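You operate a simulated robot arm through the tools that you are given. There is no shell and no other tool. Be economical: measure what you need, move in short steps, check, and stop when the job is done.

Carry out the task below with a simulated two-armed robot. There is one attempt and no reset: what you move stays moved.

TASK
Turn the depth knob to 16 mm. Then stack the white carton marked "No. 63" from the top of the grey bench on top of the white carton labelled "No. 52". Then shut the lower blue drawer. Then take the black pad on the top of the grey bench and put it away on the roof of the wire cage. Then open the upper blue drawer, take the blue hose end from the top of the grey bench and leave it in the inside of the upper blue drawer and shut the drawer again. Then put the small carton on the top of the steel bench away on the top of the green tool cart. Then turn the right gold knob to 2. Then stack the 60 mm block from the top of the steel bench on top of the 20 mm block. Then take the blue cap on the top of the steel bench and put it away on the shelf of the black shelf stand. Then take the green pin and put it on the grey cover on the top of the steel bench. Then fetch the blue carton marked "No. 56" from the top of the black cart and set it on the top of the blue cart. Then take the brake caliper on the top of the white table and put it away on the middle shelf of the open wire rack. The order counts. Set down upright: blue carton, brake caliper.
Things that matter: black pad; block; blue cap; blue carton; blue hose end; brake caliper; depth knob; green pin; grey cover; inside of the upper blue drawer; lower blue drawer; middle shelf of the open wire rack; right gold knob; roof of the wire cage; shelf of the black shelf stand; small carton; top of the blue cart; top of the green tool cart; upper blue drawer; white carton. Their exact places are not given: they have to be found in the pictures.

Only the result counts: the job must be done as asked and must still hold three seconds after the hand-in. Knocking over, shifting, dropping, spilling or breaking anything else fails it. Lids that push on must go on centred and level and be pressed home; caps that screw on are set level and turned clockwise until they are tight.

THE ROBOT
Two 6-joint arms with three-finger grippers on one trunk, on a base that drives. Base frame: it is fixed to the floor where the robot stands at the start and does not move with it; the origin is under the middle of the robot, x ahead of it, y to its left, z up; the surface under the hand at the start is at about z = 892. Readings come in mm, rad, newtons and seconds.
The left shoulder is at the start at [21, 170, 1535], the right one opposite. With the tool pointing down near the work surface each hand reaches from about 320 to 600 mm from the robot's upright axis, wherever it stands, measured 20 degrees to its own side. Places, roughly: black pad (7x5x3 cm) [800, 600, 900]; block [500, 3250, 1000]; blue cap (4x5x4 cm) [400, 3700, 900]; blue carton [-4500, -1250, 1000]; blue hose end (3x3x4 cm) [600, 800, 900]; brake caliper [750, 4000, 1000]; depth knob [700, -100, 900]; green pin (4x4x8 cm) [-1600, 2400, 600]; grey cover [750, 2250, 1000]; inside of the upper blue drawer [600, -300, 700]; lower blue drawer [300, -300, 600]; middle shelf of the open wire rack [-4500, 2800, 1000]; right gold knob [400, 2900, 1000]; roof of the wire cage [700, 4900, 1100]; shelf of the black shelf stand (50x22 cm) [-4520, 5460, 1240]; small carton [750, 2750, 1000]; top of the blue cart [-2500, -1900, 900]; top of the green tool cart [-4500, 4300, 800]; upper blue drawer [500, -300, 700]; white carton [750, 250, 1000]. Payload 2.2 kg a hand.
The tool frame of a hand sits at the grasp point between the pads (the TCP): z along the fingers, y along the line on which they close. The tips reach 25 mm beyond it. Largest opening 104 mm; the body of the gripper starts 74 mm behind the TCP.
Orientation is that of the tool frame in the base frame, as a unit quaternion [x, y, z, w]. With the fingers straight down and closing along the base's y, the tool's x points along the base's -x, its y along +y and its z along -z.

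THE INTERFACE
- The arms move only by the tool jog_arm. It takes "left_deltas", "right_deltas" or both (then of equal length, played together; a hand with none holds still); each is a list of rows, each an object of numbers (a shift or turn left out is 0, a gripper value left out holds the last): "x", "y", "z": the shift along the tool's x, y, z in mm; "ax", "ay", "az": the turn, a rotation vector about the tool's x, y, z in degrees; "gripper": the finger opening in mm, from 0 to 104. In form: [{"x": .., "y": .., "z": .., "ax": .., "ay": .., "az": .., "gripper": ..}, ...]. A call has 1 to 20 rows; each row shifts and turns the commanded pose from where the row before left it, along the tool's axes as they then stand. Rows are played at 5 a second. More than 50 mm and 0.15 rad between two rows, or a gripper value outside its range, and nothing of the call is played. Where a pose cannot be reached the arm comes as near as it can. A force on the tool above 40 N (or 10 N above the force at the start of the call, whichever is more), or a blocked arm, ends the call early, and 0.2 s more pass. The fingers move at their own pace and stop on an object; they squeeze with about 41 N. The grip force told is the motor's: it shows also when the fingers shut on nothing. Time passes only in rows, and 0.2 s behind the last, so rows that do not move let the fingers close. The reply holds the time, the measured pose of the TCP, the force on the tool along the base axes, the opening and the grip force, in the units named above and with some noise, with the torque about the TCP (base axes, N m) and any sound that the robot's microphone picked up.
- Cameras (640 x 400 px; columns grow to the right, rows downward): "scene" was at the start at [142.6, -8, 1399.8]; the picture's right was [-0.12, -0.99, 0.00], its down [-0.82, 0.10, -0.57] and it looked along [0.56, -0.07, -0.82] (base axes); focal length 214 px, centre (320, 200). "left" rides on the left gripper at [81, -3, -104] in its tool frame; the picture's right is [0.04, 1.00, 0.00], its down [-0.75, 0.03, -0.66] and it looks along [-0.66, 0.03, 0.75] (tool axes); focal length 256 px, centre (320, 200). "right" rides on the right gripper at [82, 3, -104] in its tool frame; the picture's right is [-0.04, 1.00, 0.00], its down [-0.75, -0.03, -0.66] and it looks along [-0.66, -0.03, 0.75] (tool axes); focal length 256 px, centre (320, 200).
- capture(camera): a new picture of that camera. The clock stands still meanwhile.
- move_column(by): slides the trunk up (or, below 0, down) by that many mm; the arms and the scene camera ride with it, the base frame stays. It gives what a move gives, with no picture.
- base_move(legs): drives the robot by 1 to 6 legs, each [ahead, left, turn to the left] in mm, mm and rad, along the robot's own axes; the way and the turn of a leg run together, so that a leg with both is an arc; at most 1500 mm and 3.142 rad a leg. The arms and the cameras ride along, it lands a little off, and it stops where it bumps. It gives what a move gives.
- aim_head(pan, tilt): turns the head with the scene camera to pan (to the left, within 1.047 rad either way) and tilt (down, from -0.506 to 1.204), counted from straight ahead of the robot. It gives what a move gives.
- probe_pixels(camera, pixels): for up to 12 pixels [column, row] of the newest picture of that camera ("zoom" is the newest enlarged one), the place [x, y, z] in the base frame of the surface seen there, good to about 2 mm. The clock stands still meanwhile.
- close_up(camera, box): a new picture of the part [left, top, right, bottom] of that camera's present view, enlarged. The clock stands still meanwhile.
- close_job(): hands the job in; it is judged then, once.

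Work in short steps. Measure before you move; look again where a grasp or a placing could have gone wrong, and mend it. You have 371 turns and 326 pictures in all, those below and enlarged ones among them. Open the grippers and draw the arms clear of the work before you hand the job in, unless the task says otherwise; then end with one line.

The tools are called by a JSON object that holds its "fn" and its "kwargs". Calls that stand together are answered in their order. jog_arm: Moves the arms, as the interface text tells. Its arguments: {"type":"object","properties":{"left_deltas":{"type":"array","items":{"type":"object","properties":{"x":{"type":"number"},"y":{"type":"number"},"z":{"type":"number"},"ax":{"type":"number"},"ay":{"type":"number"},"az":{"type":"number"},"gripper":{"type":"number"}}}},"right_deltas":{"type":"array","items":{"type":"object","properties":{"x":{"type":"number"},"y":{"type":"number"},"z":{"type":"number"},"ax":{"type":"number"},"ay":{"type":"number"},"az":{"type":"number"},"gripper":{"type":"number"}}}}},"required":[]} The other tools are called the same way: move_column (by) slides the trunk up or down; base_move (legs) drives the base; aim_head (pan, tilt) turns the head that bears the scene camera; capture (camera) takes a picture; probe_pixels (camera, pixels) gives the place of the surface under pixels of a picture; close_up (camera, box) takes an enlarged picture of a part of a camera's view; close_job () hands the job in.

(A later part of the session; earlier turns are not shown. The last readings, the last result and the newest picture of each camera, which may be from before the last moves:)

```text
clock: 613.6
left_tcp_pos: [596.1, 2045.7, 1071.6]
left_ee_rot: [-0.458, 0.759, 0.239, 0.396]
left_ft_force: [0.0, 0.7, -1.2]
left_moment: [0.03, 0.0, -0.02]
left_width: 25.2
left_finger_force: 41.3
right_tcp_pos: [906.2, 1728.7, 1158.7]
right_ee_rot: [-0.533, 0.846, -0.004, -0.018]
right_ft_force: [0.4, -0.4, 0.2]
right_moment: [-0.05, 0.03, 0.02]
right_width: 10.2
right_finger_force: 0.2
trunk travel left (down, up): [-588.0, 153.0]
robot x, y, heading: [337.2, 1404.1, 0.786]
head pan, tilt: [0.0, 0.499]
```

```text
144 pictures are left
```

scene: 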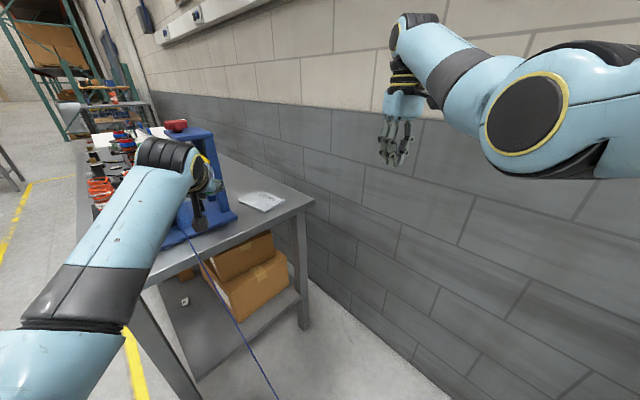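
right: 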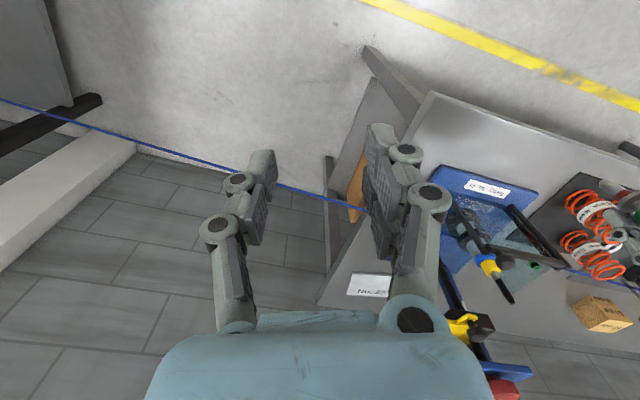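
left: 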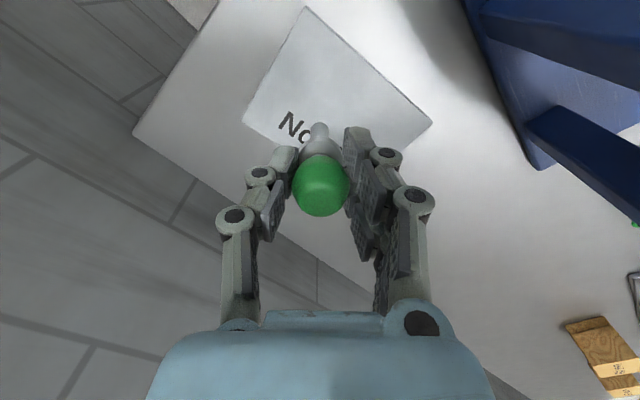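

Pitched 55° cleanly. I shift the hand 60 mm right, then drive 247 mm ahead along the heading.

{"fn": "jog_arm", "kwargs": {"left_deltas": [{"x": 5, "y": -28.4, "z": -7.2}, {"x": 5, "y": -28.4, "z": -7.2}, {}]}}

{"fn": "base_move", "kwargs": {"legs": [[240, 0, 0]]}}

{"fn": "capture", "kwargs": {"camera": "scene"}}

{"fn": "capture", "kwargs": {"camera": "left"}}

```text
clock: 614.4
left_tcp_pos: [627.0, 2014.0, 1070.4]
left_ee_rot: [-0.455, 0.758, 0.253, 0.392]
left_ft_force: [-0.5, -1.5, -0.9]
left_moment: [-0.02, -0.02, 0.02]
left_width: 25.3
left_finger_force: 41.0
right_tcp_pos: [907.7, 1729.0, 1158.5]
right_ee_rot: [-0.532, 0.847, -0.004, -0.017]
right_ft_force: [0.0, 0.0, 0.3]
right_moment: [0.01, -0.01, 0.01]
right_width: 10.2
right_finger_force: 0.0
trunk travel left (down, up): [-588.0, 153.0]
robot x, y, heading: [335.2, 1401.1, 0.782]
head pan, tilt: [0.0, 0.499]
```

```text
clock: 616.1
left_tcp_pos: [798.9, 2183.3, 1073.2]
left_ee_rot: [-0.455, 0.759, 0.252, 0.393]
left_ft_force: [0.4, 0.8, -0.8]
left_moment: [0.01, 0.01, -0.02]
left_width: 25.2
left_finger_force: 41.1
right_tcp_pos: [1077.5, 1897.4, 1159.0]
right_ee_rot: [-0.531, 0.847, -0.004, -0.018]
right_ft_force: [0.4, 0.7, -0.9]
right_moment: [-0.02, 0.05, 0.0]
right_width: 10.1
right_finger_force: 0.2
trunk travel left (down, up): [-588.0, 153.0]
robot x, y, heading: [503.9, 1566.9, 0.784]
head pan, tilt: [0.0, 0.499]
```

```text
143 pictures are left
```

scene: 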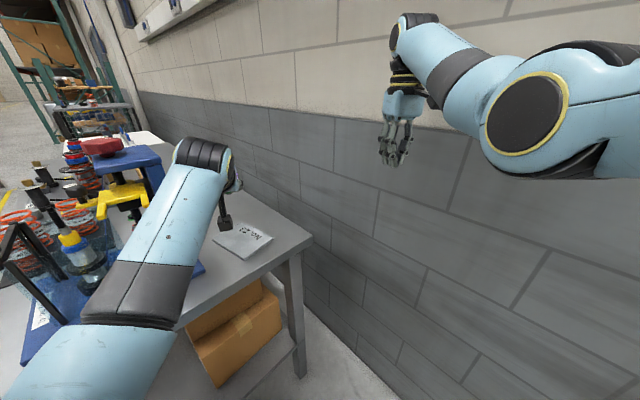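

```text
142 pictures are left
```

left: 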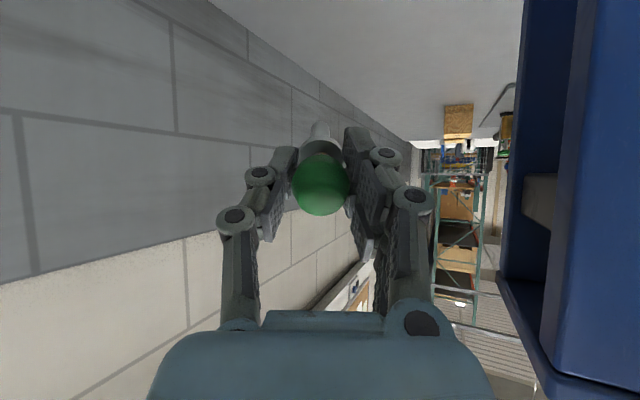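

{"fn": "jog_arm", "kwargs": {"left_deltas": [{"y": -12}, {}]}}

{"fn": "move_column", "kwargs": {"by": -125}}

{"fn": "capture", "kwargs": {"camera": "scene"}}

{"fn": "close_up", "kwargs": {"camera": "scene", "box": [180, 130, 320, 250]}}

```text
clock: 616.8
left_tcp_pos: [798.5, 2187.8, 1071.9]
left_ee_rot: [-0.453, 0.758, 0.264, 0.389]
left_ft_force: [-0.6, -0.2, -0.6]
left_moment: [-0.01, 0.02, 0.01]
left_width: 25.2
left_finger_force: 41.0
right_tcp_pos: [1077.3, 1898.3, 1158.8]
right_ee_rot: [-0.531, 0.847, -0.004, -0.018]
right_ft_force: [0.4, 0.9, -0.2]
right_moment: [0.0, 0.01, 0.0]
right_width: 9.8
right_finger_force: 0.0
trunk travel left (down, up): [-588.0, 153.0]
robot x, y, heading: [507.6, 1565.5, 0.782]
head pan, tilt: [0.0, 0.499]
```

```text
clock: 618.3
left_tcp_pos: [797.6, 2186.8, 947.3]
left_ee_rot: [-0.452, 0.758, 0.264, 0.39]
left_ft_force: [0.4, 0.2, -0.8]
left_moment: [-0.02, -0.03, 0.02]
left_width: 25.1
left_finger_force: 41.2
right_tcp_pos: [1078.0, 1897.4, 1022.8]
right_ee_rot: [-0.531, 0.847, -0.005, -0.025]
right_ft_force: [0.0, 0.2, 0.4]
right_moment: [-0.02, -0.03, 0.0]
right_width: 9.9
right_finger_force: 0.1
trunk travel left (down, up): [-463.0, 278.0]
robot x, y, heading: [507.7, 1566.8, 0.778]
head pan, tilt: [0.0, 0.499]
```

```text
141 pictures are left
```

scene: 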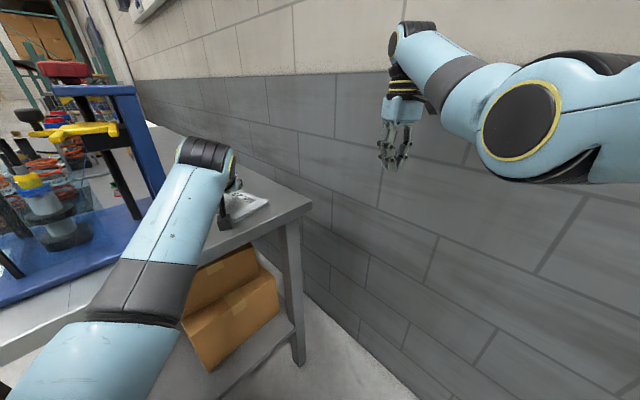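

```text
3.33 times, centred on (250, 190) of scene
```

zoom: 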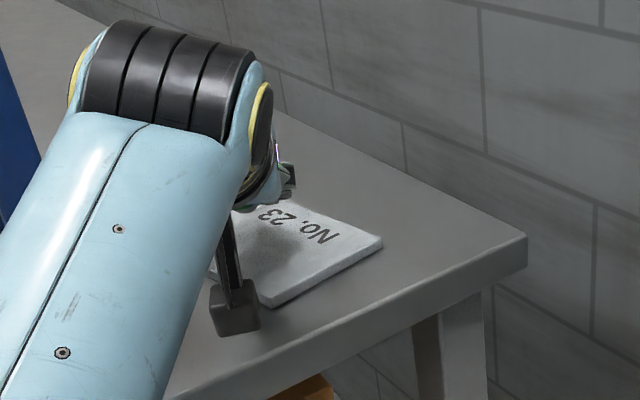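

{"fn": "probe_pixels", "kwargs": {"camera": "zoom", "pixels": [[235, 320], [225, 325], [250, 325], [230, 300], [280, 300], [345, 262], [290, 180]]}}

```text
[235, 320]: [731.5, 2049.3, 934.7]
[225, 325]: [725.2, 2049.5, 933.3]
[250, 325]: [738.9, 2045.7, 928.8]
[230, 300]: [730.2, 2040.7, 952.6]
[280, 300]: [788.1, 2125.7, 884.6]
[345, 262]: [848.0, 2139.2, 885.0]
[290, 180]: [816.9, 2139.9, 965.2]
```

{"fn": "base_move", "kwargs": {"legs": [[0, -20, 0]]}}

{"fn": "jog_arm", "kwargs": {"left_deltas": [{"x": 5, "z": 3.4}, {"x": 2.5, "z": 1.7}, {}]}}

{"fn": "capture", "kwargs": {"camera": "left"}}

```text
clock: 619.1
left_tcp_pos: [813.9, 2172.3, 949.4]
left_ee_rot: [-0.452, 0.756, 0.265, 0.391]
left_ft_force: [1.3, -0.2, -0.3]
left_moment: [0.01, 0.05, 0.04]
left_width: 25.0
left_finger_force: 41.3
right_tcp_pos: [1092.2, 1883.8, 1022.3]
right_ee_rot: [-0.532, 0.846, -0.007, -0.026]
right_ft_force: [0.7, -0.9, -0.2]
right_moment: [0.06, 0.05, 0.0]
right_width: 10.1
right_finger_force: 0.1
trunk travel left (down, up): [-463.0, 278.0]
robot x, y, heading: [518.3, 1553.8, 0.783]
head pan, tilt: [0.0, 0.499]
```

```text
clock: 619.9
left_tcp_pos: [813.1, 2174.9, 941.0]
left_ee_rot: [-0.452, 0.757, 0.264, 0.391]
left_ft_force: [-0.9, -0.5, -0.3]
left_moment: [-0.02, -0.02, 0.01]
left_width: 25.2
left_finger_force: 40.8
right_tcp_pos: [1091.9, 1884.1, 1021.3]
right_ee_rot: [-0.531, 0.847, -0.006, -0.026]
right_ft_force: [0.4, 0.8, -0.4]
right_moment: [0.01, 0.0, 0.0]
right_width: 10.1
right_finger_force: 0.1
trunk travel left (down, up): [-463.0, 278.0]
robot x, y, heading: [516.8, 1555.3, 0.784]
head pan, tilt: [0.0, 0.499]
```

```text
139 pictures are left
```

left: 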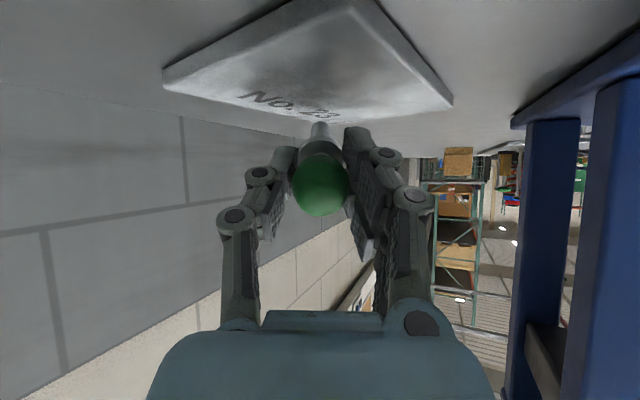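

{"fn": "jog_arm", "kwargs": {"left_deltas": [{"x": 2.5, "z": 1.7}, {"x": 1.6, "z": 1.1}, {"x": 1.6, "z": 1.1}, {}]}}

```text
clock: 620.9
left_tcp_pos: [811.8, 2174.5, 933.2]
left_ee_rot: [-0.452, 0.757, 0.264, 0.39]
left_ft_force: [-0.2, -0.1, -0.9]
left_moment: [0.01, -0.01, -0.02]
left_width: 25.1
left_finger_force: 40.7
right_tcp_pos: [1091.6, 1885.1, 1022.6]
right_ee_rot: [-0.531, 0.847, -0.006, -0.025]
right_ft_force: [0.1, 1.0, 0.0]
right_moment: [-0.01, 0.0, 0.03]
right_width: 9.8
right_finger_force: 0.1
trunk travel left (down, up): [-463.0, 278.0]
robot x, y, heading: [519.1, 1556.5, 0.787]
head pan, tilt: [0.0, 0.499]
```

{"fn": "jog_arm", "kwargs": {"left_deltas": [{"x": 1.6, "z": 1.1}, {"x": 1.6, "z": 1.1}, {"x": 1.6, "z": 1.1}, {}]}}

```text
clock: 621.9
left_tcp_pos: [813.6, 2174.6, 931.6]
left_ee_rot: [-0.451, 0.756, 0.265, 0.394]
left_ft_force: [0.9, 3.7, 16.0]
left_moment: [0.95, -0.4, 0.05]
left_width: 25.0
left_finger_force: 40.6
right_tcp_pos: [1091.7, 1883.1, 1022.9]
right_ee_rot: [-0.53, 0.847, -0.005, -0.025]
right_ft_force: [-0.1, 0.4, 0.2]
right_moment: [-0.02, 0.03, 0.03]
right_width: 9.8
right_finger_force: 0.1
trunk travel left (down, up): [-463.0, 278.0]
robot x, y, heading: [522.2, 1552.6, 0.783]
head pan, tilt: [0.0, 0.499]
```

Tip is in contact (16 N). I ease off slightly and open the fingers a little so the ball drops guided between them.

{"fn": "jog_arm", "kwargs": {"left_deltas": [{"x": -1.2, "z": -0.8}, {"gripper": 27}, {"gripper": 30}, {"gripper": 34}, {}, {}, {}, {}]}}

{"fn": "capture", "kwargs": {"camera": "left"}}

```text
clock: 623.7
left_tcp_pos: [813.6, 2174.7, 929.8]
left_ee_rot: [-0.452, 0.757, 0.264, 0.39]
left_ft_force: [0.9, -1.0, -0.3]
left_moment: [0.01, -0.04, -0.01]
left_width: 34.2
left_finger_force: 0.1
right_tcp_pos: [1092.6, 1883.9, 1021.7]
right_ee_rot: [-0.531, 0.847, -0.006, -0.026]
right_ft_force: [0.1, 0.0, -0.7]
right_moment: [0.02, 0.02, -0.01]
right_width: 9.9
right_finger_force: 0.0
trunk travel left (down, up): [-463.0, 278.0]
robot x, y, heading: [519.0, 1555.2, 0.782]
head pan, tilt: [0.0, 0.499]
```

```text
138 pictures are left
```

left: 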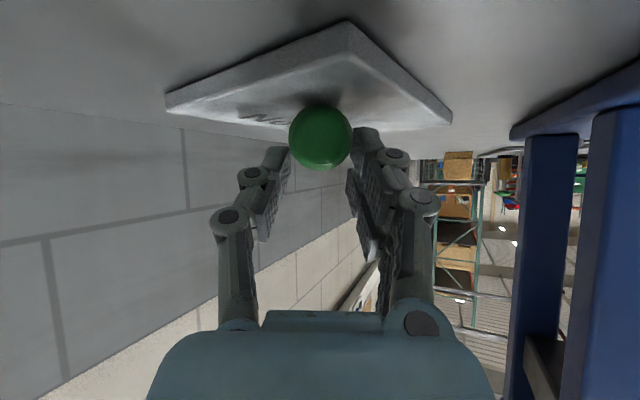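

The ball has dropped onto the plate. I open further and withdraw backward.

{"fn": "jog_arm", "kwargs": {"left_deltas": [{"gripper": 44}, {"gripper": 60}, {}, {"z": -30}, {"z": -40}, {"z": -40}, {}]}}

{"fn": "capture", "kwargs": {"camera": "left"}}

{"fn": "capture", "kwargs": {"camera": "scene"}}

```text
clock: 625.1
left_tcp_pos: [751.2, 2182.1, 1066.1]
left_ee_rot: [-0.418, 0.714, 0.369, 0.423]
left_ft_force: [-0.3, -0.7, 0.5]
left_moment: [-0.01, -0.04, 0.0]
left_width: 60.0
left_finger_force: 0.0
right_tcp_pos: [1092.7, 1883.6, 1023.1]
right_ee_rot: [-0.532, 0.847, -0.005, -0.026]
right_ft_force: [-0.9, -0.4, 0.5]
right_moment: [0.0, 0.01, 0.0]
right_width: 10.1
right_finger_force: 0.1
trunk travel left (down, up): [-463.0, 278.0]
robot x, y, heading: [522.6, 1556.7, 0.786]
head pan, tilt: [0.0, 0.499]
stopped in row 6 (left hand): the arm was blocked; the commanded pose is now the measured one
```

```text
137 pictures are left
```

left: 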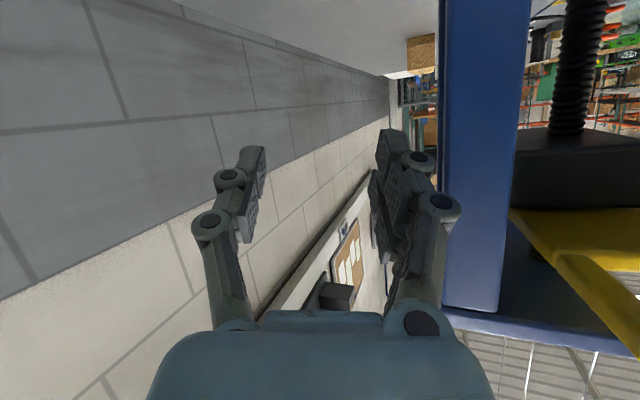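

```text
136 pictures are left
```

scene: 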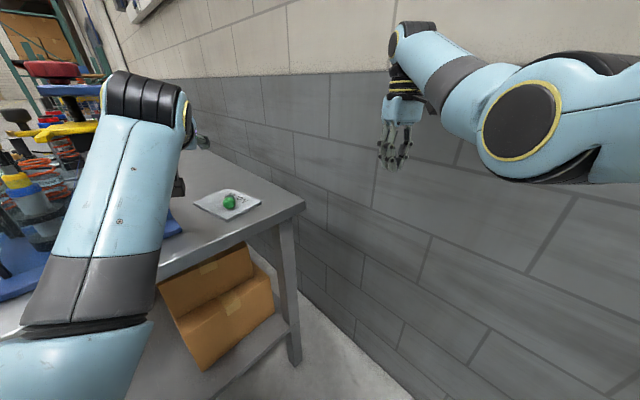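

The pin lies on the plate. The left hand drifted near the press, so I sidestep right 35 mm, raise the trunk, then back off.

{"fn": "base_move", "kwargs": {"legs": [[0, -35, 0]]}}

{"fn": "move_column", "kwargs": {"by": 270}}

{"fn": "close_up", "kwargs": {"camera": "scene", "box": [120, 150, 330, 290]}}

{"fn": "base_move", "kwargs": {"legs": [[-320, 0, 0]]}}

{"fn": "capture", "kwargs": {"camera": "scene"}}

```text
clock: 625.9
left_tcp_pos: [776.4, 2155.5, 1066.4]
left_ee_rot: [-0.418, 0.714, 0.37, 0.423]
left_ft_force: [1.6, -1.1, -0.9]
left_moment: [-0.02, -0.01, 0.05]
left_width: 59.9
left_finger_force: 0.1
right_tcp_pos: [1118.4, 1858.0, 1022.1]
right_ee_rot: [-0.531, 0.847, -0.005, -0.026]
right_ft_force: [0.9, -1.4, 0.2]
right_moment: [0.01, 0.03, -0.01]
right_width: 10.1
right_finger_force: 0.0
trunk travel left (down, up): [-463.0, 278.0]
robot x, y, heading: [545.0, 1528.6, 0.782]
head pan, tilt: [0.0, 0.499]
```

```text
clock: 628.7
left_tcp_pos: [775.4, 2157.2, 1336.2]
left_ee_rot: [-0.418, 0.714, 0.369, 0.423]
left_ft_force: [0.3, 0.1, -0.6]
left_moment: [0.0, -0.02, 0.03]
left_width: 60.0
left_finger_force: 0.1
right_tcp_pos: [1117.2, 1858.7, 1292.1]
right_ee_rot: [-0.531, 0.847, -0.006, -0.026]
right_ft_force: [0.9, -0.9, -0.3]
right_moment: [-0.01, 0.01, -0.02]
right_width: 9.8
right_finger_force: 0.1
trunk travel left (down, up): [-733.0, 8.0]
robot x, y, heading: [543.5, 1526.8, 0.786]
head pan, tilt: [0.0, 0.499]
```

```text
2.86 times, centred on (225, 220) of scene
```

zoom: 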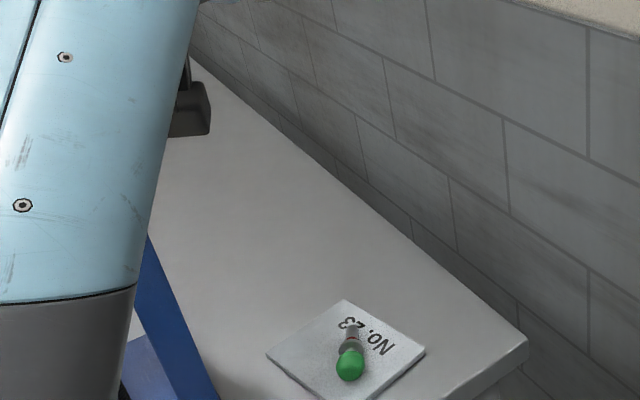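

```text
clock: 630.8
left_tcp_pos: [549.1, 1929.7, 1335.7]
left_ee_rot: [-0.418, 0.714, 0.37, 0.423]
left_ft_force: [-0.5, 0.0, 0.8]
left_moment: [0.0, 0.0, -0.01]
left_width: 60.1
left_finger_force: 0.1
right_tcp_pos: [890.5, 1630.5, 1292.5]
right_ee_rot: [-0.531, 0.847, -0.006, -0.026]
right_ft_force: [-0.7, 0.2, 0.4]
right_moment: [0.02, 0.03, 0.0]
right_width: 10.1
right_finger_force: 0.1
trunk travel left (down, up): [-733.0, 8.0]
robot x, y, heading: [319.6, 1298.2, 0.788]
head pan, tilt: [0.0, 0.499]
```

```text
134 pictures are left
```

scene: 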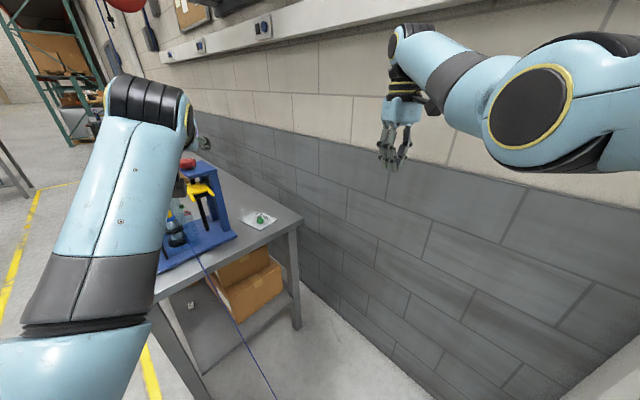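

Pin stays on the cover. Next the blue carton No. 56. I straighten the left hand, and drive toward the black cart.

{"fn": "jog_arm", "kwargs": {"left_deltas": [{"ax": 2.42, "ay": 7.22, "az": 1.51}, {"ax": 2.42, "ay": 7.22, "az": 1.51}, {"ax": 2.42, "ay": 7.22, "az": 1.51}, {"ax": 2.42, "ay": 7.22, "az": 1.51}, {"ax": 2.42, "ay": 7.22, "az": 1.51}, {"ax": 2.42, "ay": 7.22, "az": 1.51}, {"ax": 2.42, "ay": 7.22, "az": 1.51}, {"ax": 2.42, "ay": 7.22, "az": 1.51}, {"ax": 2.42, "ay": 7.22, "az": 1.51}, {}], "right_deltas": [{}, {}, {}, {}, {}, {}, {}, {}, {}, {"gripper": 90}]}}

{"fn": "base_move", "kwargs": {"legs": [[0, 250, -0.788], [-900, 0, 0], [0, 0, 1.571], [0, 0, 1.571]]}}

{"fn": "aim_head", "kwargs": {"pan": 0.5, "tilt": 0.25}}

{"fn": "capture", "kwargs": {"camera": "scene"}}

```text
clock: 633.0
left_tcp_pos: [571.5, 1954.9, 1315.0]
left_ee_rot: [-0.384, 0.923, -0.001, -0.001]
left_ft_force: [-1.0, 0.0, 0.0]
left_moment: [0.01, -0.01, 0.0]
left_width: 59.8
left_finger_force: 0.0
left hand out of reach, approached as far as the arm can: row 7, 8, 9
right_tcp_pos: [889.3, 1631.6, 1291.7]
right_ee_rot: [-0.53, 0.847, -0.006, -0.027]
right_ft_force: [-0.6, 0.0, -0.3]
right_moment: [0.0, -0.02, 0.01]
right_width: 60.6
right_finger_force: 0.1
trunk travel left (down, up): [-733.0, 8.0]
robot x, y, heading: [318.1, 1299.8, 0.783]
head pan, tilt: [0.0, 0.499]
```

```text
clock: 647.5
left_tcp_pos: [-1319.9, 1248.9, 1315.8]
left_ee_rot: [1.0, -0.001, 0.0, -0.001]
left_ft_force: [0.2, 0.9, 0.3]
left_moment: [0.01, -0.03, -0.04]
left_width: 60.0
left_finger_force: 0.1
right_tcp_pos: [-1314.8, 1704.0, 1292.2]
right_ee_rot: [0.986, 0.164, 0.027, 0.004]
right_ft_force: [-0.4, -0.2, -0.4]
right_moment: [-0.03, 0.0, -0.02]
right_width: 89.8
right_finger_force: 0.1
trunk travel left (down, up): [-733.0, 8.0]
robot x, y, heading: [-682.5, 1533.0, 3.135]
head pan, tilt: [0.0, 0.499]
```

```text
clock: 648.4
left_tcp_pos: [-1321.4, 1249.3, 1315.6]
left_ee_rot: [1.0, -0.001, 0.0, 0.0]
left_ft_force: [-0.9, 0.8, 0.2]
left_moment: [0.01, 0.01, 0.0]
left_width: 60.1
left_finger_force: 0.3
right_tcp_pos: [-1314.7, 1704.8, 1290.5]
right_ee_rot: [0.986, 0.165, 0.027, 0.004]
right_ft_force: [0.1, 0.8, 0.0]
right_moment: [0.05, -0.02, -0.02]
right_width: 90.2
right_finger_force: 0.0
trunk travel left (down, up): [-733.0, 8.0]
robot x, y, heading: [-678.0, 1530.0, 3.141]
head pan, tilt: [0.499, 0.25]
```

```text
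133 pictures are left
```

scene: 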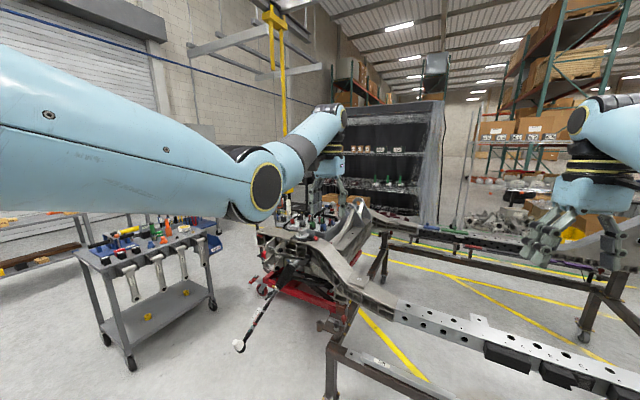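

{"fn": "probe_pixels", "kwargs": {"camera": "scene", "pixels": [[130, 368], [210, 308], [100, 340], [245, 345], [265, 250], [330, 380], [40, 350], [150, 220], [290, 190], [20, 262], [345, 200]]}}

```text
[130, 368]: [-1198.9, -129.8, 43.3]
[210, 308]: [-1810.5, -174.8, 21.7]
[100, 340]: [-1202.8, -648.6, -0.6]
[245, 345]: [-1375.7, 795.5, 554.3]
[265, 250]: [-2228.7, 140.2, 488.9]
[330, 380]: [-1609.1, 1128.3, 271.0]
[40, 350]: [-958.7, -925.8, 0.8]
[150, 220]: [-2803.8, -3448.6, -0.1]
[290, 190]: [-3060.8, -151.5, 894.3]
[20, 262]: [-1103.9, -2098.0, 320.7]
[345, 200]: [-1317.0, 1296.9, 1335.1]
```

I drive along x≈−700 down to y≈−1250, still facing −x, and look.

{"fn": "base_move", "kwargs": {"legs": [[0, 1500, 0], [0, 1250, 0]]}}

{"fn": "aim_head", "kwargs": {"pan": 0.1, "tilt": 0.3}}

{"fn": "capture", "kwargs": {"camera": "scene"}}

```text
clock: 661.7
left_tcp_pos: [-1304.5, -1500.0, 1315.8]
left_ee_rot: [1.0, 0.003, 0.0, 0.001]
left_ft_force: [0.1, -0.5, 0.1]
left_moment: [0.0, -0.02, 0.0]
left_width: 59.8
left_finger_force: 0.1
right_tcp_pos: [-1301.5, -1045.1, 1292.8]
right_ee_rot: [0.985, 0.168, 0.026, 0.005]
right_ft_force: [-0.1, 0.1, -0.1]
right_moment: [-0.03, -0.01, 0.01]
right_width: 89.9
right_finger_force: 0.1
trunk travel left (down, up): [-733.0, 8.0]
robot x, y, heading: [-660.4, -1217.2, -3.141]
head pan, tilt: [0.499, 0.25]
```

```text
clock: 662.6
left_tcp_pos: [-1304.4, -1499.6, 1315.7]
left_ee_rot: [1.0, 0.003, -0.001, 0.0]
left_ft_force: [-0.3, -0.4, -0.4]
left_moment: [0.0, 0.02, -0.01]
left_width: 60.1
left_finger_force: 0.1
right_tcp_pos: [-1302.0, -1044.8, 1292.5]
right_ee_rot: [0.985, 0.168, 0.026, 0.004]
right_ft_force: [-0.2, -0.5, 0.0]
right_moment: [-0.03, 0.01, 0.01]
right_width: 89.9
right_finger_force: 0.0
trunk travel left (down, up): [-733.0, 8.0]
robot x, y, heading: [-662.6, -1215.7, -3.139]
head pan, tilt: [0.099, 0.3]
```

```text
132 pictures are left
```

scene: 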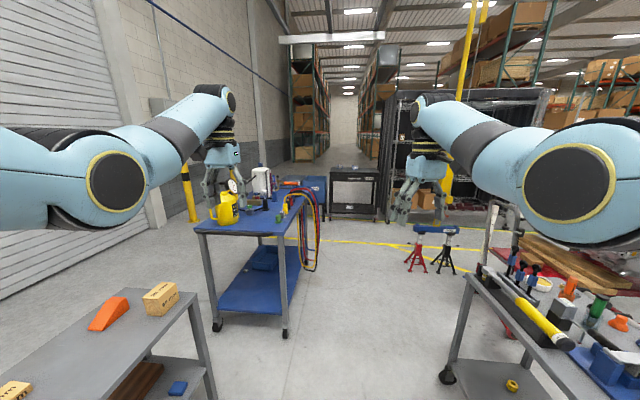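

{"fn": "close_up", "kwargs": {"camera": "scene", "box": [190, 150, 400, 290]}}

{"fn": "probe_pixels", "kwargs": {"camera": "scene", "pixels": [[350, 172], [335, 215], [375, 215], [315, 190], [250, 220], [205, 230], [290, 225], [287, 335], [215, 330], [290, 195], [445, 375], [435, 232]]}}

```text
2.86 times, centred on (295, 220) of scene
```

zoom: 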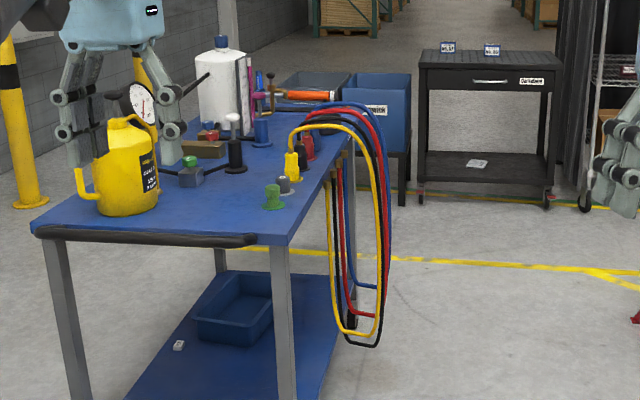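

```text
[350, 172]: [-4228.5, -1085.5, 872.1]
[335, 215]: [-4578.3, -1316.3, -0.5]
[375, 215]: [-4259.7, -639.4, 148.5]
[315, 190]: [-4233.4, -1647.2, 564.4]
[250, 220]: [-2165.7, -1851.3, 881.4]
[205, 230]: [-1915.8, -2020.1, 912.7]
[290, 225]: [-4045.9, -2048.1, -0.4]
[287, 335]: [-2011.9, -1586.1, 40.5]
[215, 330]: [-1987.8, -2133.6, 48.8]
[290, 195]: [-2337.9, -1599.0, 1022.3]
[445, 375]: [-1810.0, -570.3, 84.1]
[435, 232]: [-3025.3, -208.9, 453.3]
```

Lane at y≈−1216 between the blue cart and the grey cart is free. I drive ahead to x≈−3500.

{"fn": "base_move", "kwargs": {"legs": [[1500, 0, 0], [1300, 0, 0]]}}

{"fn": "aim_head", "kwargs": {"pan": 0.0, "tilt": 0.5}}

{"fn": "capture", "kwargs": {"camera": "scene"}}

```text
clock: 676.1
left_tcp_pos: [-4108.8, -1485.6, 1316.5]
left_ee_rot: [1.0, 0.0, 0.0, 0.0]
left_ft_force: [0.8, -0.2, -0.3]
left_moment: [-0.02, 0.01, 0.0]
left_width: 59.9
left_finger_force: 0.1
right_tcp_pos: [-4105.1, -1031.6, 1292.6]
right_ee_rot: [0.986, 0.165, 0.027, 0.005]
right_ft_force: [0.6, 0.7, 0.4]
right_moment: [-0.03, 0.02, -0.02]
right_width: 89.7
right_finger_force: 0.1
trunk travel left (down, up): [-733.0, 8.0]
robot x, y, heading: [-3469.7, -1204.4, 3.142]
head pan, tilt: [0.099, 0.3]
```

```text
clock: 676.9
left_tcp_pos: [-4109.2, -1486.8, 1316.3]
left_ee_rot: [1.0, 0.001, 0.001, 0.0]
left_ft_force: [-0.9, -0.1, 0.4]
left_moment: [0.0, 0.01, 0.02]
left_width: 60.1
left_finger_force: 0.0
right_tcp_pos: [-4104.3, -1031.8, 1292.9]
right_ee_rot: [0.986, 0.166, 0.026, 0.004]
right_ft_force: [-0.9, -0.3, -0.8]
right_moment: [-0.01, -0.02, 0.0]
right_width: 90.1
right_finger_force: 0.0
trunk travel left (down, up): [-733.0, 8.0]
robot x, y, heading: [-3468.3, -1204.7, 3.139]
head pan, tilt: [0.0, 0.499]
```

```text
130 pictures are left
```

scene: 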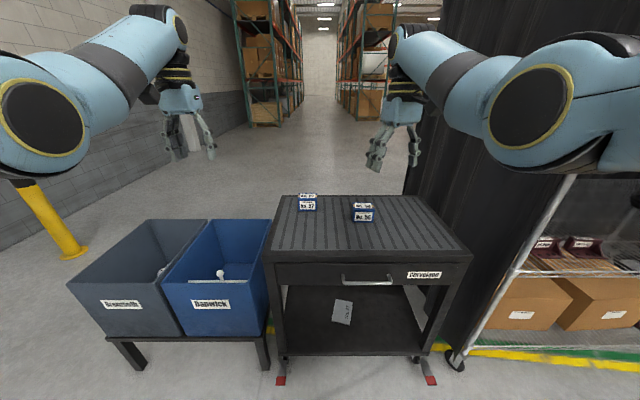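

{"fn": "close_up", "kwargs": {"camera": "scene", "box": [280, 180, 400, 260]}}

{"fn": "probe_pixels", "kwargs": {"camera": "scene", "pixels": [[361, 206], [361, 217], [307, 205], [275, 258], [470, 255], [290, 200], [410, 198], [350, 240]]}}

```text
5.00 times, centred on (340, 220) of scene
```

zoom: 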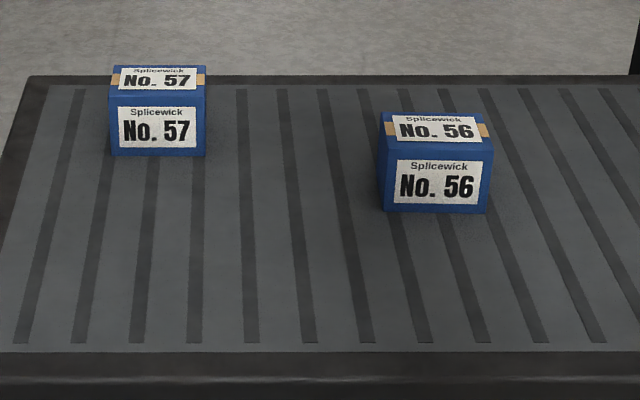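

```text
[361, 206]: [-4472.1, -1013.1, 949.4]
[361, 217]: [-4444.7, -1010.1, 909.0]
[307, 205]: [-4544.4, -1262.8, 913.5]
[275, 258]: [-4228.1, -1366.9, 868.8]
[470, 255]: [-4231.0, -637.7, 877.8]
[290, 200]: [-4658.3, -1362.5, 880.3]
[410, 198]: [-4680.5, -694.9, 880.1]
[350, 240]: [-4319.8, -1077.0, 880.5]
```

{"fn": "probe_pixels", "kwargs": {"camera": "zoom", "pixels": [[384, 116], [476, 116], [484, 146], [392, 153], [388, 205], [486, 208], [392, 165], [486, 160]]}}

{"fn": "capture", "kwargs": {"camera": "right"}}

```text
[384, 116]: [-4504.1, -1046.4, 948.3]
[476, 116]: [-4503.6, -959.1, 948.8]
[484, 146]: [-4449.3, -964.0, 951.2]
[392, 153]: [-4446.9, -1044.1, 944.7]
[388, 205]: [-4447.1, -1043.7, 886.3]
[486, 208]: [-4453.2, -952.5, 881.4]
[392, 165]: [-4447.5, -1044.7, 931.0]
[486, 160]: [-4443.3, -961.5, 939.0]
```

```text
128 pictures are left
```

right: 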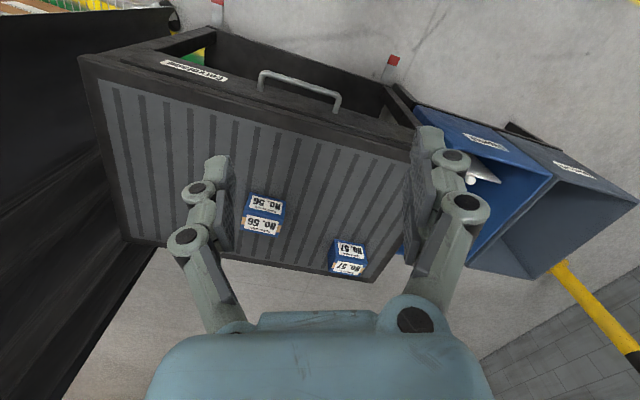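

Carton 56: x −4506…−4446, y −1047…−957, top 949. I rotate the right hand to close along x, then approach.

{"fn": "jog_arm", "kwargs": {"right_deltas": [{"az": 8.4}, {"az": 8.4}, {"az": 8.4}, {"az": 8.4}, {"az": 8.4}, {"az": 8.4}, {"az": 8.4}, {"az": 8.4}, {"az": 8.4}, {"az": 8.4}, {"az": 8.4}, {"az": 8.4}, {"az": 8.4}, {}]}}

{"fn": "base_move", "kwargs": {"legs": [[400, -30, 0]]}}

{"fn": "move_column", "kwargs": {"by": -100}}

{"fn": "jog_arm", "kwargs": {"right_deltas": [{"z": 45}, {"z": 45}, {"z": 45}, {}]}}

{"fn": "capture", "kwargs": {"camera": "right"}}

```text
clock: 679.9
left_tcp_pos: [-4109.0, -1485.2, 1315.3]
left_ee_rot: [1.0, 0.001, 0.0, 0.0]
left_ft_force: [0.0, -0.1, -0.1]
left_moment: [-0.04, -0.03, 0.0]
left_width: 59.8
left_finger_force: 0.1
right_tcp_pos: [-4105.2, -1030.4, 1292.8]
right_ee_rot: [-0.705, 0.708, -0.019, 0.017]
right_ft_force: [0.4, 0.3, -0.5]
right_moment: [0.0, -0.05, -0.04]
right_width: 90.0
right_finger_force: 0.1
trunk travel left (down, up): [-733.0, 8.0]
robot x, y, heading: [-3467.2, -1201.9, 3.138]
head pan, tilt: [0.0, 0.499]
```

```text
clock: 682.4
left_tcp_pos: [-4510.5, -1453.7, 1316.6]
left_ee_rot: [1.0, 0.0, 0.0, 0.0]
left_ft_force: [0.4, -0.5, 0.1]
left_moment: [0.02, -0.02, 0.05]
left_width: 60.0
left_finger_force: 0.2
right_tcp_pos: [-4505.5, -998.3, 1290.7]
right_ee_rot: [-0.706, 0.708, -0.019, 0.018]
right_ft_force: [0.3, 0.0, -0.2]
right_moment: [0.04, -0.01, 0.0]
right_width: 90.1
right_finger_force: 0.1
trunk travel left (down, up): [-733.0, 8.0]
robot x, y, heading: [-3868.2, -1168.4, 3.135]
head pan, tilt: [0.0, 0.499]
```

```text
clock: 683.7
left_tcp_pos: [-4511.1, -1453.2, 1216.3]
left_ee_rot: [1.0, 0.001, 0.0, 0.0]
left_ft_force: [0.5, -0.3, 0.2]
left_moment: [0.02, -0.02, -0.01]
left_width: 60.1
left_finger_force: 0.0
right_tcp_pos: [-4504.8, -998.8, 1192.5]
right_ee_rot: [-0.705, 0.708, -0.018, 0.019]
right_ft_force: [0.0, -0.4, -0.9]
right_moment: [0.0, 0.0, -0.03]
right_width: 90.0
right_finger_force: 0.1
trunk travel left (down, up): [-633.0, 108.0]
robot x, y, heading: [-3870.5, -1171.0, 3.138]
head pan, tilt: [0.0, 0.499]
```

```text
clock: 684.7
left_tcp_pos: [-4510.0, -1453.4, 1215.9]
left_ee_rot: [1.0, -0.001, 0.0, 0.0]
left_ft_force: [0.8, 0.7, 0.1]
left_moment: [0.0, 0.02, 0.0]
left_width: 60.1
left_finger_force: 0.0
right_tcp_pos: [-4498.3, -999.6, 1057.3]
right_ee_rot: [-0.705, 0.709, -0.018, 0.019]
right_ft_force: [0.9, 0.0, 1.0]
right_moment: [0.01, -0.01, 0.01]
right_width: 90.0
right_finger_force: 0.0
trunk travel left (down, up): [-633.0, 108.0]
robot x, y, heading: [-3869.5, -1168.4, 3.137]
head pan, tilt: [0.0, 0.499]
```

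```text
127 pictures are left
```

right: 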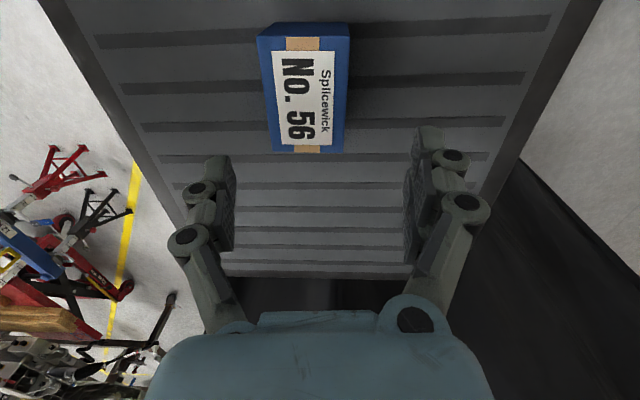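

{"fn": "probe_pixels", "kwargs": {"camera": "right", "pixels": [[262, 42], [348, 42], [276, 148], [340, 148], [308, 95]]}}

{"fn": "jog_arm", "kwargs": {"right_deltas": [{"ax": -3}, {}]}}

```text
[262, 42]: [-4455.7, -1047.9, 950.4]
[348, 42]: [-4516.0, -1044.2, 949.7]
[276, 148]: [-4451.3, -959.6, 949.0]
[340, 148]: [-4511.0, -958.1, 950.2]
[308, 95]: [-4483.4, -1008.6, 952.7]
```

```text
clock: 685.3
left_tcp_pos: [-4510.4, -1453.1, 1214.5]
left_ee_rot: [1.0, 0.0, 0.001, -0.001]
left_ft_force: [0.3, 0.3, -0.5]
left_moment: [0.0, 0.02, -0.03]
left_width: 60.1
left_finger_force: 0.1
right_tcp_pos: [-4498.7, -998.2, 1057.3]
right_ee_rot: [-0.706, 0.708, 0.0, 0.0]
right_ft_force: [-1.2, -0.2, 0.1]
right_moment: [0.0, 0.02, 0.01]
right_width: 90.2
right_finger_force: 0.1
trunk travel left (down, up): [-633.0, 108.0]
robot x, y, heading: [-3868.2, -1174.5, 3.137]
head pan, tilt: [0.0, 0.499]
```

{"fn": "base_move", "kwargs": {"legs": [[35, 0, 0.004]]}}

{"fn": "jog_arm", "kwargs": {"right_deltas": [{"az": 3, "y": -25, "x": 4}, {"y": -24, "z": 20}, {"z": 40}, {"z": 40}, {"z": 38}, {}]}}

{"fn": "capture", "kwargs": {"camera": "right"}}

```text
clock: 686.2
left_tcp_pos: [-4541.3, -1456.4, 1216.8]
left_ee_rot: [1.0, 0.003, -0.001, 0.0]
left_ft_force: [0.5, 0.2, 0.0]
left_moment: [0.0, -0.01, 0.03]
left_width: 60.5
left_finger_force: 0.0
right_tcp_pos: [-4531.1, -1002.6, 1059.7]
right_ee_rot: [0.707, -0.707, -0.001, 0.001]
right_ft_force: [-0.3, 0.0, 0.2]
right_moment: [0.01, 0.0, 0.02]
right_width: 90.1
right_finger_force: 0.0
trunk travel left (down, up): [-633.0, 108.0]
robot x, y, heading: [-3902.6, -1170.2, -3.138]
head pan, tilt: [0.0, 0.499]
```

```text
clock: 687.6
left_tcp_pos: [-4543.1, -1456.6, 1215.5]
left_ee_rot: [1.0, 0.002, 0.0, -0.001]
left_ft_force: [0.2, 0.5, 1.0]
left_moment: [-0.01, 0.0, -0.04]
left_width: 60.1
left_finger_force: 0.1
right_tcp_pos: [-4483.9, -1007.4, 920.4]
right_ee_rot: [-0.689, 0.724, 0.001, 0.0]
right_ft_force: [0.3, -0.6, 0.1]
right_moment: [0.01, 0.0, 0.01]
right_width: 90.2
right_finger_force: 0.1
trunk travel left (down, up): [-633.0, 108.0]
robot x, y, heading: [-3901.2, -1173.4, -3.14]
head pan, tilt: [0.0, 0.499]
```

```text
126 pictures are left
```

right: 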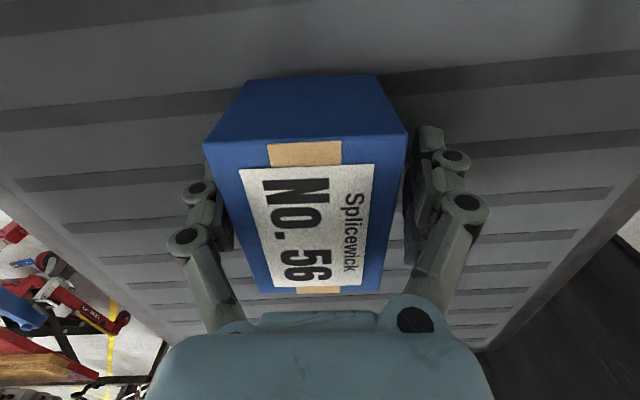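

{"fn": "jog_arm", "kwargs": {"right_deltas": [{"gripper": 75}, {"gripper": 55}, {"gripper": 50}, {}, {"z": -30}, {"z": -45}, {"z": -45}, {"z": -40}, {}]}}

{"fn": "capture", "kwargs": {"camera": "right"}}

```text
clock: 689.6
left_tcp_pos: [-4544.2, -1455.8, 1214.4]
left_ee_rot: [1.0, 0.002, 0.001, 0.0]
left_ft_force: [-0.7, 0.7, 0.1]
left_moment: [0.0, -0.04, 0.0]
left_width: 60.0
left_finger_force: 0.0
right_tcp_pos: [-4485.9, -1005.8, 1079.4]
right_ee_rot: [-0.689, 0.725, 0.0, 0.001]
right_ft_force: [0.3, -0.7, -2.7]
right_moment: [0.01, 0.01, 0.02]
right_width: 73.8
right_finger_force: 40.9
trunk travel left (down, up): [-633.0, 108.0]
robot x, y, heading: [-3900.6, -1171.9, -3.141]
head pan, tilt: [0.0, 0.499]
```

```text
125 pictures are left
```

right: 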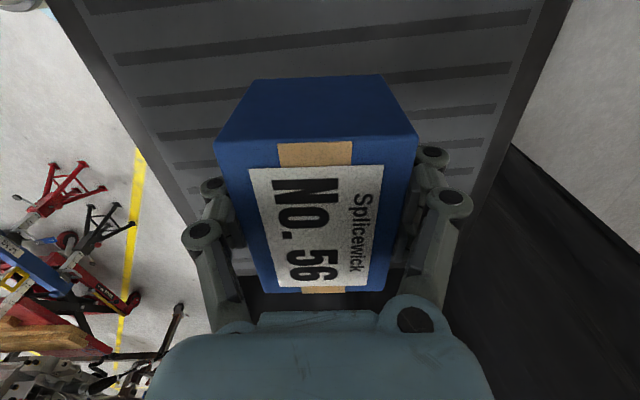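

Held. I back up along the lane and turn to face the blue cart.

{"fn": "move_column", "kwargs": {"by": 100}}

{"fn": "base_move", "kwargs": {"legs": [[-1350, 0, 0], [0, 0, 1.571]]}}

{"fn": "aim_head", "kwargs": {"pan": 0.0, "tilt": 0.6}}

{"fn": "capture", "kwargs": {"camera": "scene"}}

```text
clock: 690.9
left_tcp_pos: [-4544.4, -1456.7, 1315.1]
left_ee_rot: [1.0, 0.003, 0.001, 0.0]
left_ft_force: [-0.7, -0.3, 0.3]
left_moment: [0.01, -0.02, 0.01]
left_width: 60.3
left_finger_force: 0.1
right_tcp_pos: [-4485.4, -1006.8, 1178.5]
right_ee_rot: [-0.689, 0.724, -0.001, 0.002]
right_ft_force: [-0.5, 0.5, -2.6]
right_moment: [0.0, 0.03, 0.02]
right_width: 74.0
right_finger_force: 40.8
trunk travel left (down, up): [-733.0, 8.0]
robot x, y, heading: [-3900.5, -1168.6, -3.14]
head pan, tilt: [0.0, 0.499]
```

```text
clock: 701.5
left_tcp_pos: [-2245.3, -1799.4, 1314.6]
left_ee_rot: [0.699, 0.715, 0.001, -0.001]
left_ft_force: [-0.5, 0.5, 0.6]
left_moment: [-0.03, 0.01, -0.03]
left_width: 60.0
left_finger_force: 0.0
right_tcp_pos: [-2696.7, -1747.1, 1180.5]
right_ee_rot: [1.0, -0.017, 0.0, 0.0]
right_ft_force: [0.4, 1.0, -2.9]
right_moment: [0.01, -0.02, 0.0]
right_width: 73.8
right_finger_force: 40.7
trunk travel left (down, up): [-733.0, 8.0]
robot x, y, heading: [-2536.1, -1165.3, -1.553]
head pan, tilt: [0.0, 0.499]
```

```text
clock: 702.2
left_tcp_pos: [-2244.8, -1798.5, 1314.8]
left_ee_rot: [0.7, 0.714, 0.001, 0.0]
left_ft_force: [0.0, 0.0, -0.6]
left_moment: [0.0, 0.01, 0.04]
left_width: 60.2
left_finger_force: 0.1
right_tcp_pos: [-2694.4, -1746.7, 1179.7]
right_ee_rot: [1.0, -0.016, 0.0, 0.001]
right_ft_force: [0.8, 0.2, -2.5]
right_moment: [0.0, 0.0, -0.02]
right_width: 73.8
right_finger_force: 40.9
trunk travel left (down, up): [-733.0, 8.0]
robot x, y, heading: [-2540.0, -1160.6, -1.553]
head pan, tilt: [0.0, 0.6]
```

```text
124 pictures are left
```

scene: 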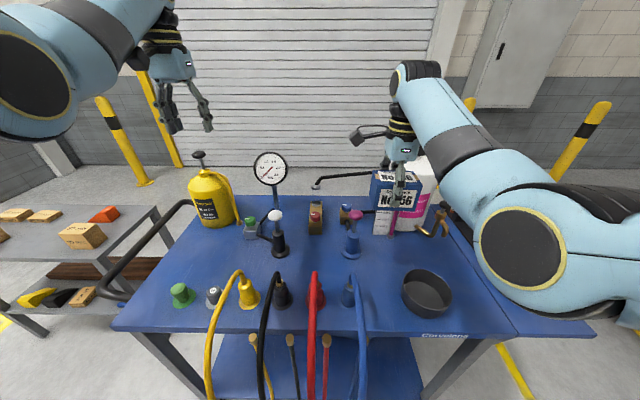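

{"fn": "probe_pixels", "kwargs": {"camera": "scene", "pixels": [[390, 262], [385, 285], [320, 265], [230, 265], [430, 250], [408, 275], [352, 250], [352, 220], [500, 325], [390, 320], [405, 190], [270, 165]]}}

{"fn": "close_up", "kwargs": {"camera": "scene", "box": [220, 150, 520, 340]}}

```text
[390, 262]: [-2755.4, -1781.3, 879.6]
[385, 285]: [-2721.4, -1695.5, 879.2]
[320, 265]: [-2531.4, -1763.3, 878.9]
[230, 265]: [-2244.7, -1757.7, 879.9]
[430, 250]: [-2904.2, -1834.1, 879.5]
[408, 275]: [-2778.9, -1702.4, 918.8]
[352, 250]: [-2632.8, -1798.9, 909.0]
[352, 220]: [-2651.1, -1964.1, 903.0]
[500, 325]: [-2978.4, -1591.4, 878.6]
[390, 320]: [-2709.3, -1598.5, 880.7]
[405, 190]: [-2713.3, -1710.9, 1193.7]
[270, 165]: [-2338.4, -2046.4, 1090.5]
```

```text
2.11 times, centred on (370, 245) of scene
```

zoom: 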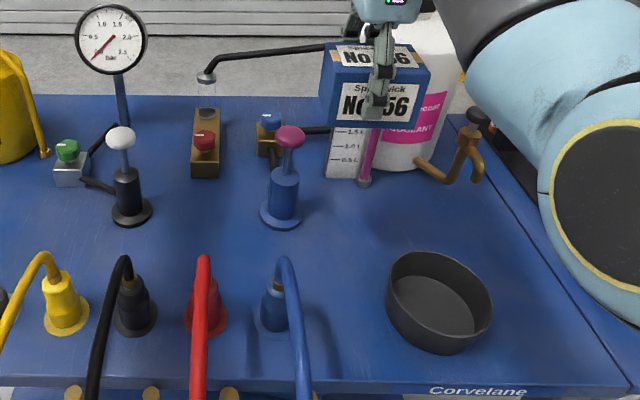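

Free spot behind the bowl at ≈(−2795,−1835), top z 879.5. I check the hoses' overhang and move the base 40 ahead, 95 right.

{"fn": "probe_pixels", "kwargs": {"camera": "scene", "pixels": [[312, 340], [360, 350], [363, 390], [312, 390], [262, 370], [210, 370]]}}

{"fn": "base_move", "kwargs": {"legs": [[40, -95, -0.018]]}}

{"fn": "capture", "kwargs": {"camera": "right"}}

```text
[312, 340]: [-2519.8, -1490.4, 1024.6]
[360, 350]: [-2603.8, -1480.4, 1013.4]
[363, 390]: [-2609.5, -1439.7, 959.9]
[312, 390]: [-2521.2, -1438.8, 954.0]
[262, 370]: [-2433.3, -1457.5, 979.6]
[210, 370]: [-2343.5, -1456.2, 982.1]
```

```text
clock: 703.4
left_tcp_pos: [-2351.2, -1845.5, 1315.2]
left_ee_rot: [0.706, 0.708, 0.0, -0.001]
left_ft_force: [0.1, 0.0, -0.2]
left_moment: [0.01, -0.01, -0.01]
left_width: 60.0
left_finger_force: 0.0
right_tcp_pos: [-2801.5, -1784.4, 1178.8]
right_ee_rot: [1.0, -0.025, -0.001, 0.001]
right_ft_force: [0.3, -0.3, -2.7]
right_moment: [0.02, -0.02, 0.0]
right_width: 73.9
right_finger_force: 41.6
trunk travel left (down, up): [-733.0, 8.0]
robot x, y, heading: [-2631.9, -1204.2, -1.568]
head pan, tilt: [0.0, 0.6]
```

```text
122 pictures are left
```

right: 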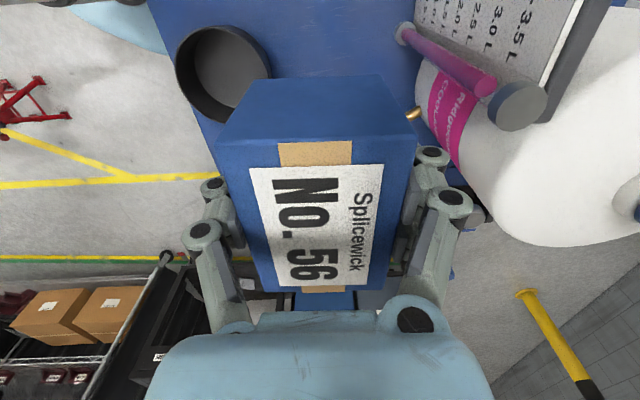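

{"fn": "probe_pixels", "kwargs": {"camera": "right", "pixels": [[265, 55], [225, 32], [180, 60], [240, 100], [350, 40], [400, 30], [412, 112], [520, 110], [330, 20]]}}

{"fn": "aim_head", "kwargs": {"pan": -0.2, "tilt": 0.7}}

{"fn": "capture", "kwargs": {"camera": "scene"}}

```text
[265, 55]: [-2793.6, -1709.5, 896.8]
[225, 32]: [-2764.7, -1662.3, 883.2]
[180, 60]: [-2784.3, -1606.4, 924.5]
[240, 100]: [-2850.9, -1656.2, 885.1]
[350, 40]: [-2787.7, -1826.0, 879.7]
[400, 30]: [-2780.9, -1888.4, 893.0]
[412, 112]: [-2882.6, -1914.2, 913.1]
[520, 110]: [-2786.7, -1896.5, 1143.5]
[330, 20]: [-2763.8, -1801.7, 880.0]
```

```text
clock: 704.1
left_tcp_pos: [-2351.7, -1846.3, 1315.6]
left_ee_rot: [0.706, 0.708, 0.0, -0.001]
left_ft_force: [0.3, 0.1, 0.1]
left_moment: [-0.03, -0.02, -0.01]
left_width: 60.2
left_finger_force: 0.1
right_tcp_pos: [-2800.7, -1784.0, 1178.9]
right_ee_rot: [1.0, -0.026, 0.0, 0.0]
right_ft_force: [0.4, -0.2, -3.4]
right_moment: [0.01, -0.03, 0.0]
right_width: 73.7
right_finger_force: 41.1
trunk travel left (down, up): [-733.0, 8.0]
robot x, y, heading: [-2635.6, -1201.9, -1.567]
head pan, tilt: [-0.201, 0.7]
```

```text
121 pictures are left
```

scene: 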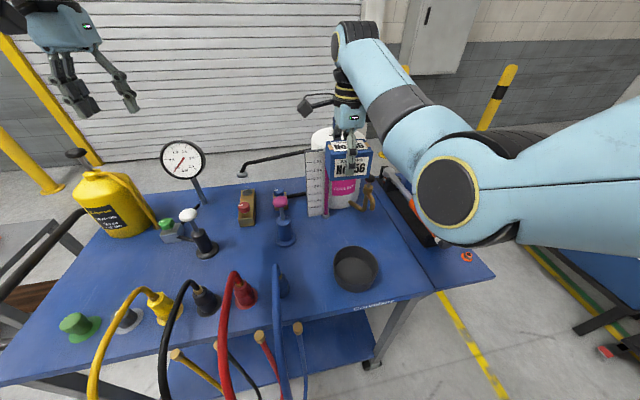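

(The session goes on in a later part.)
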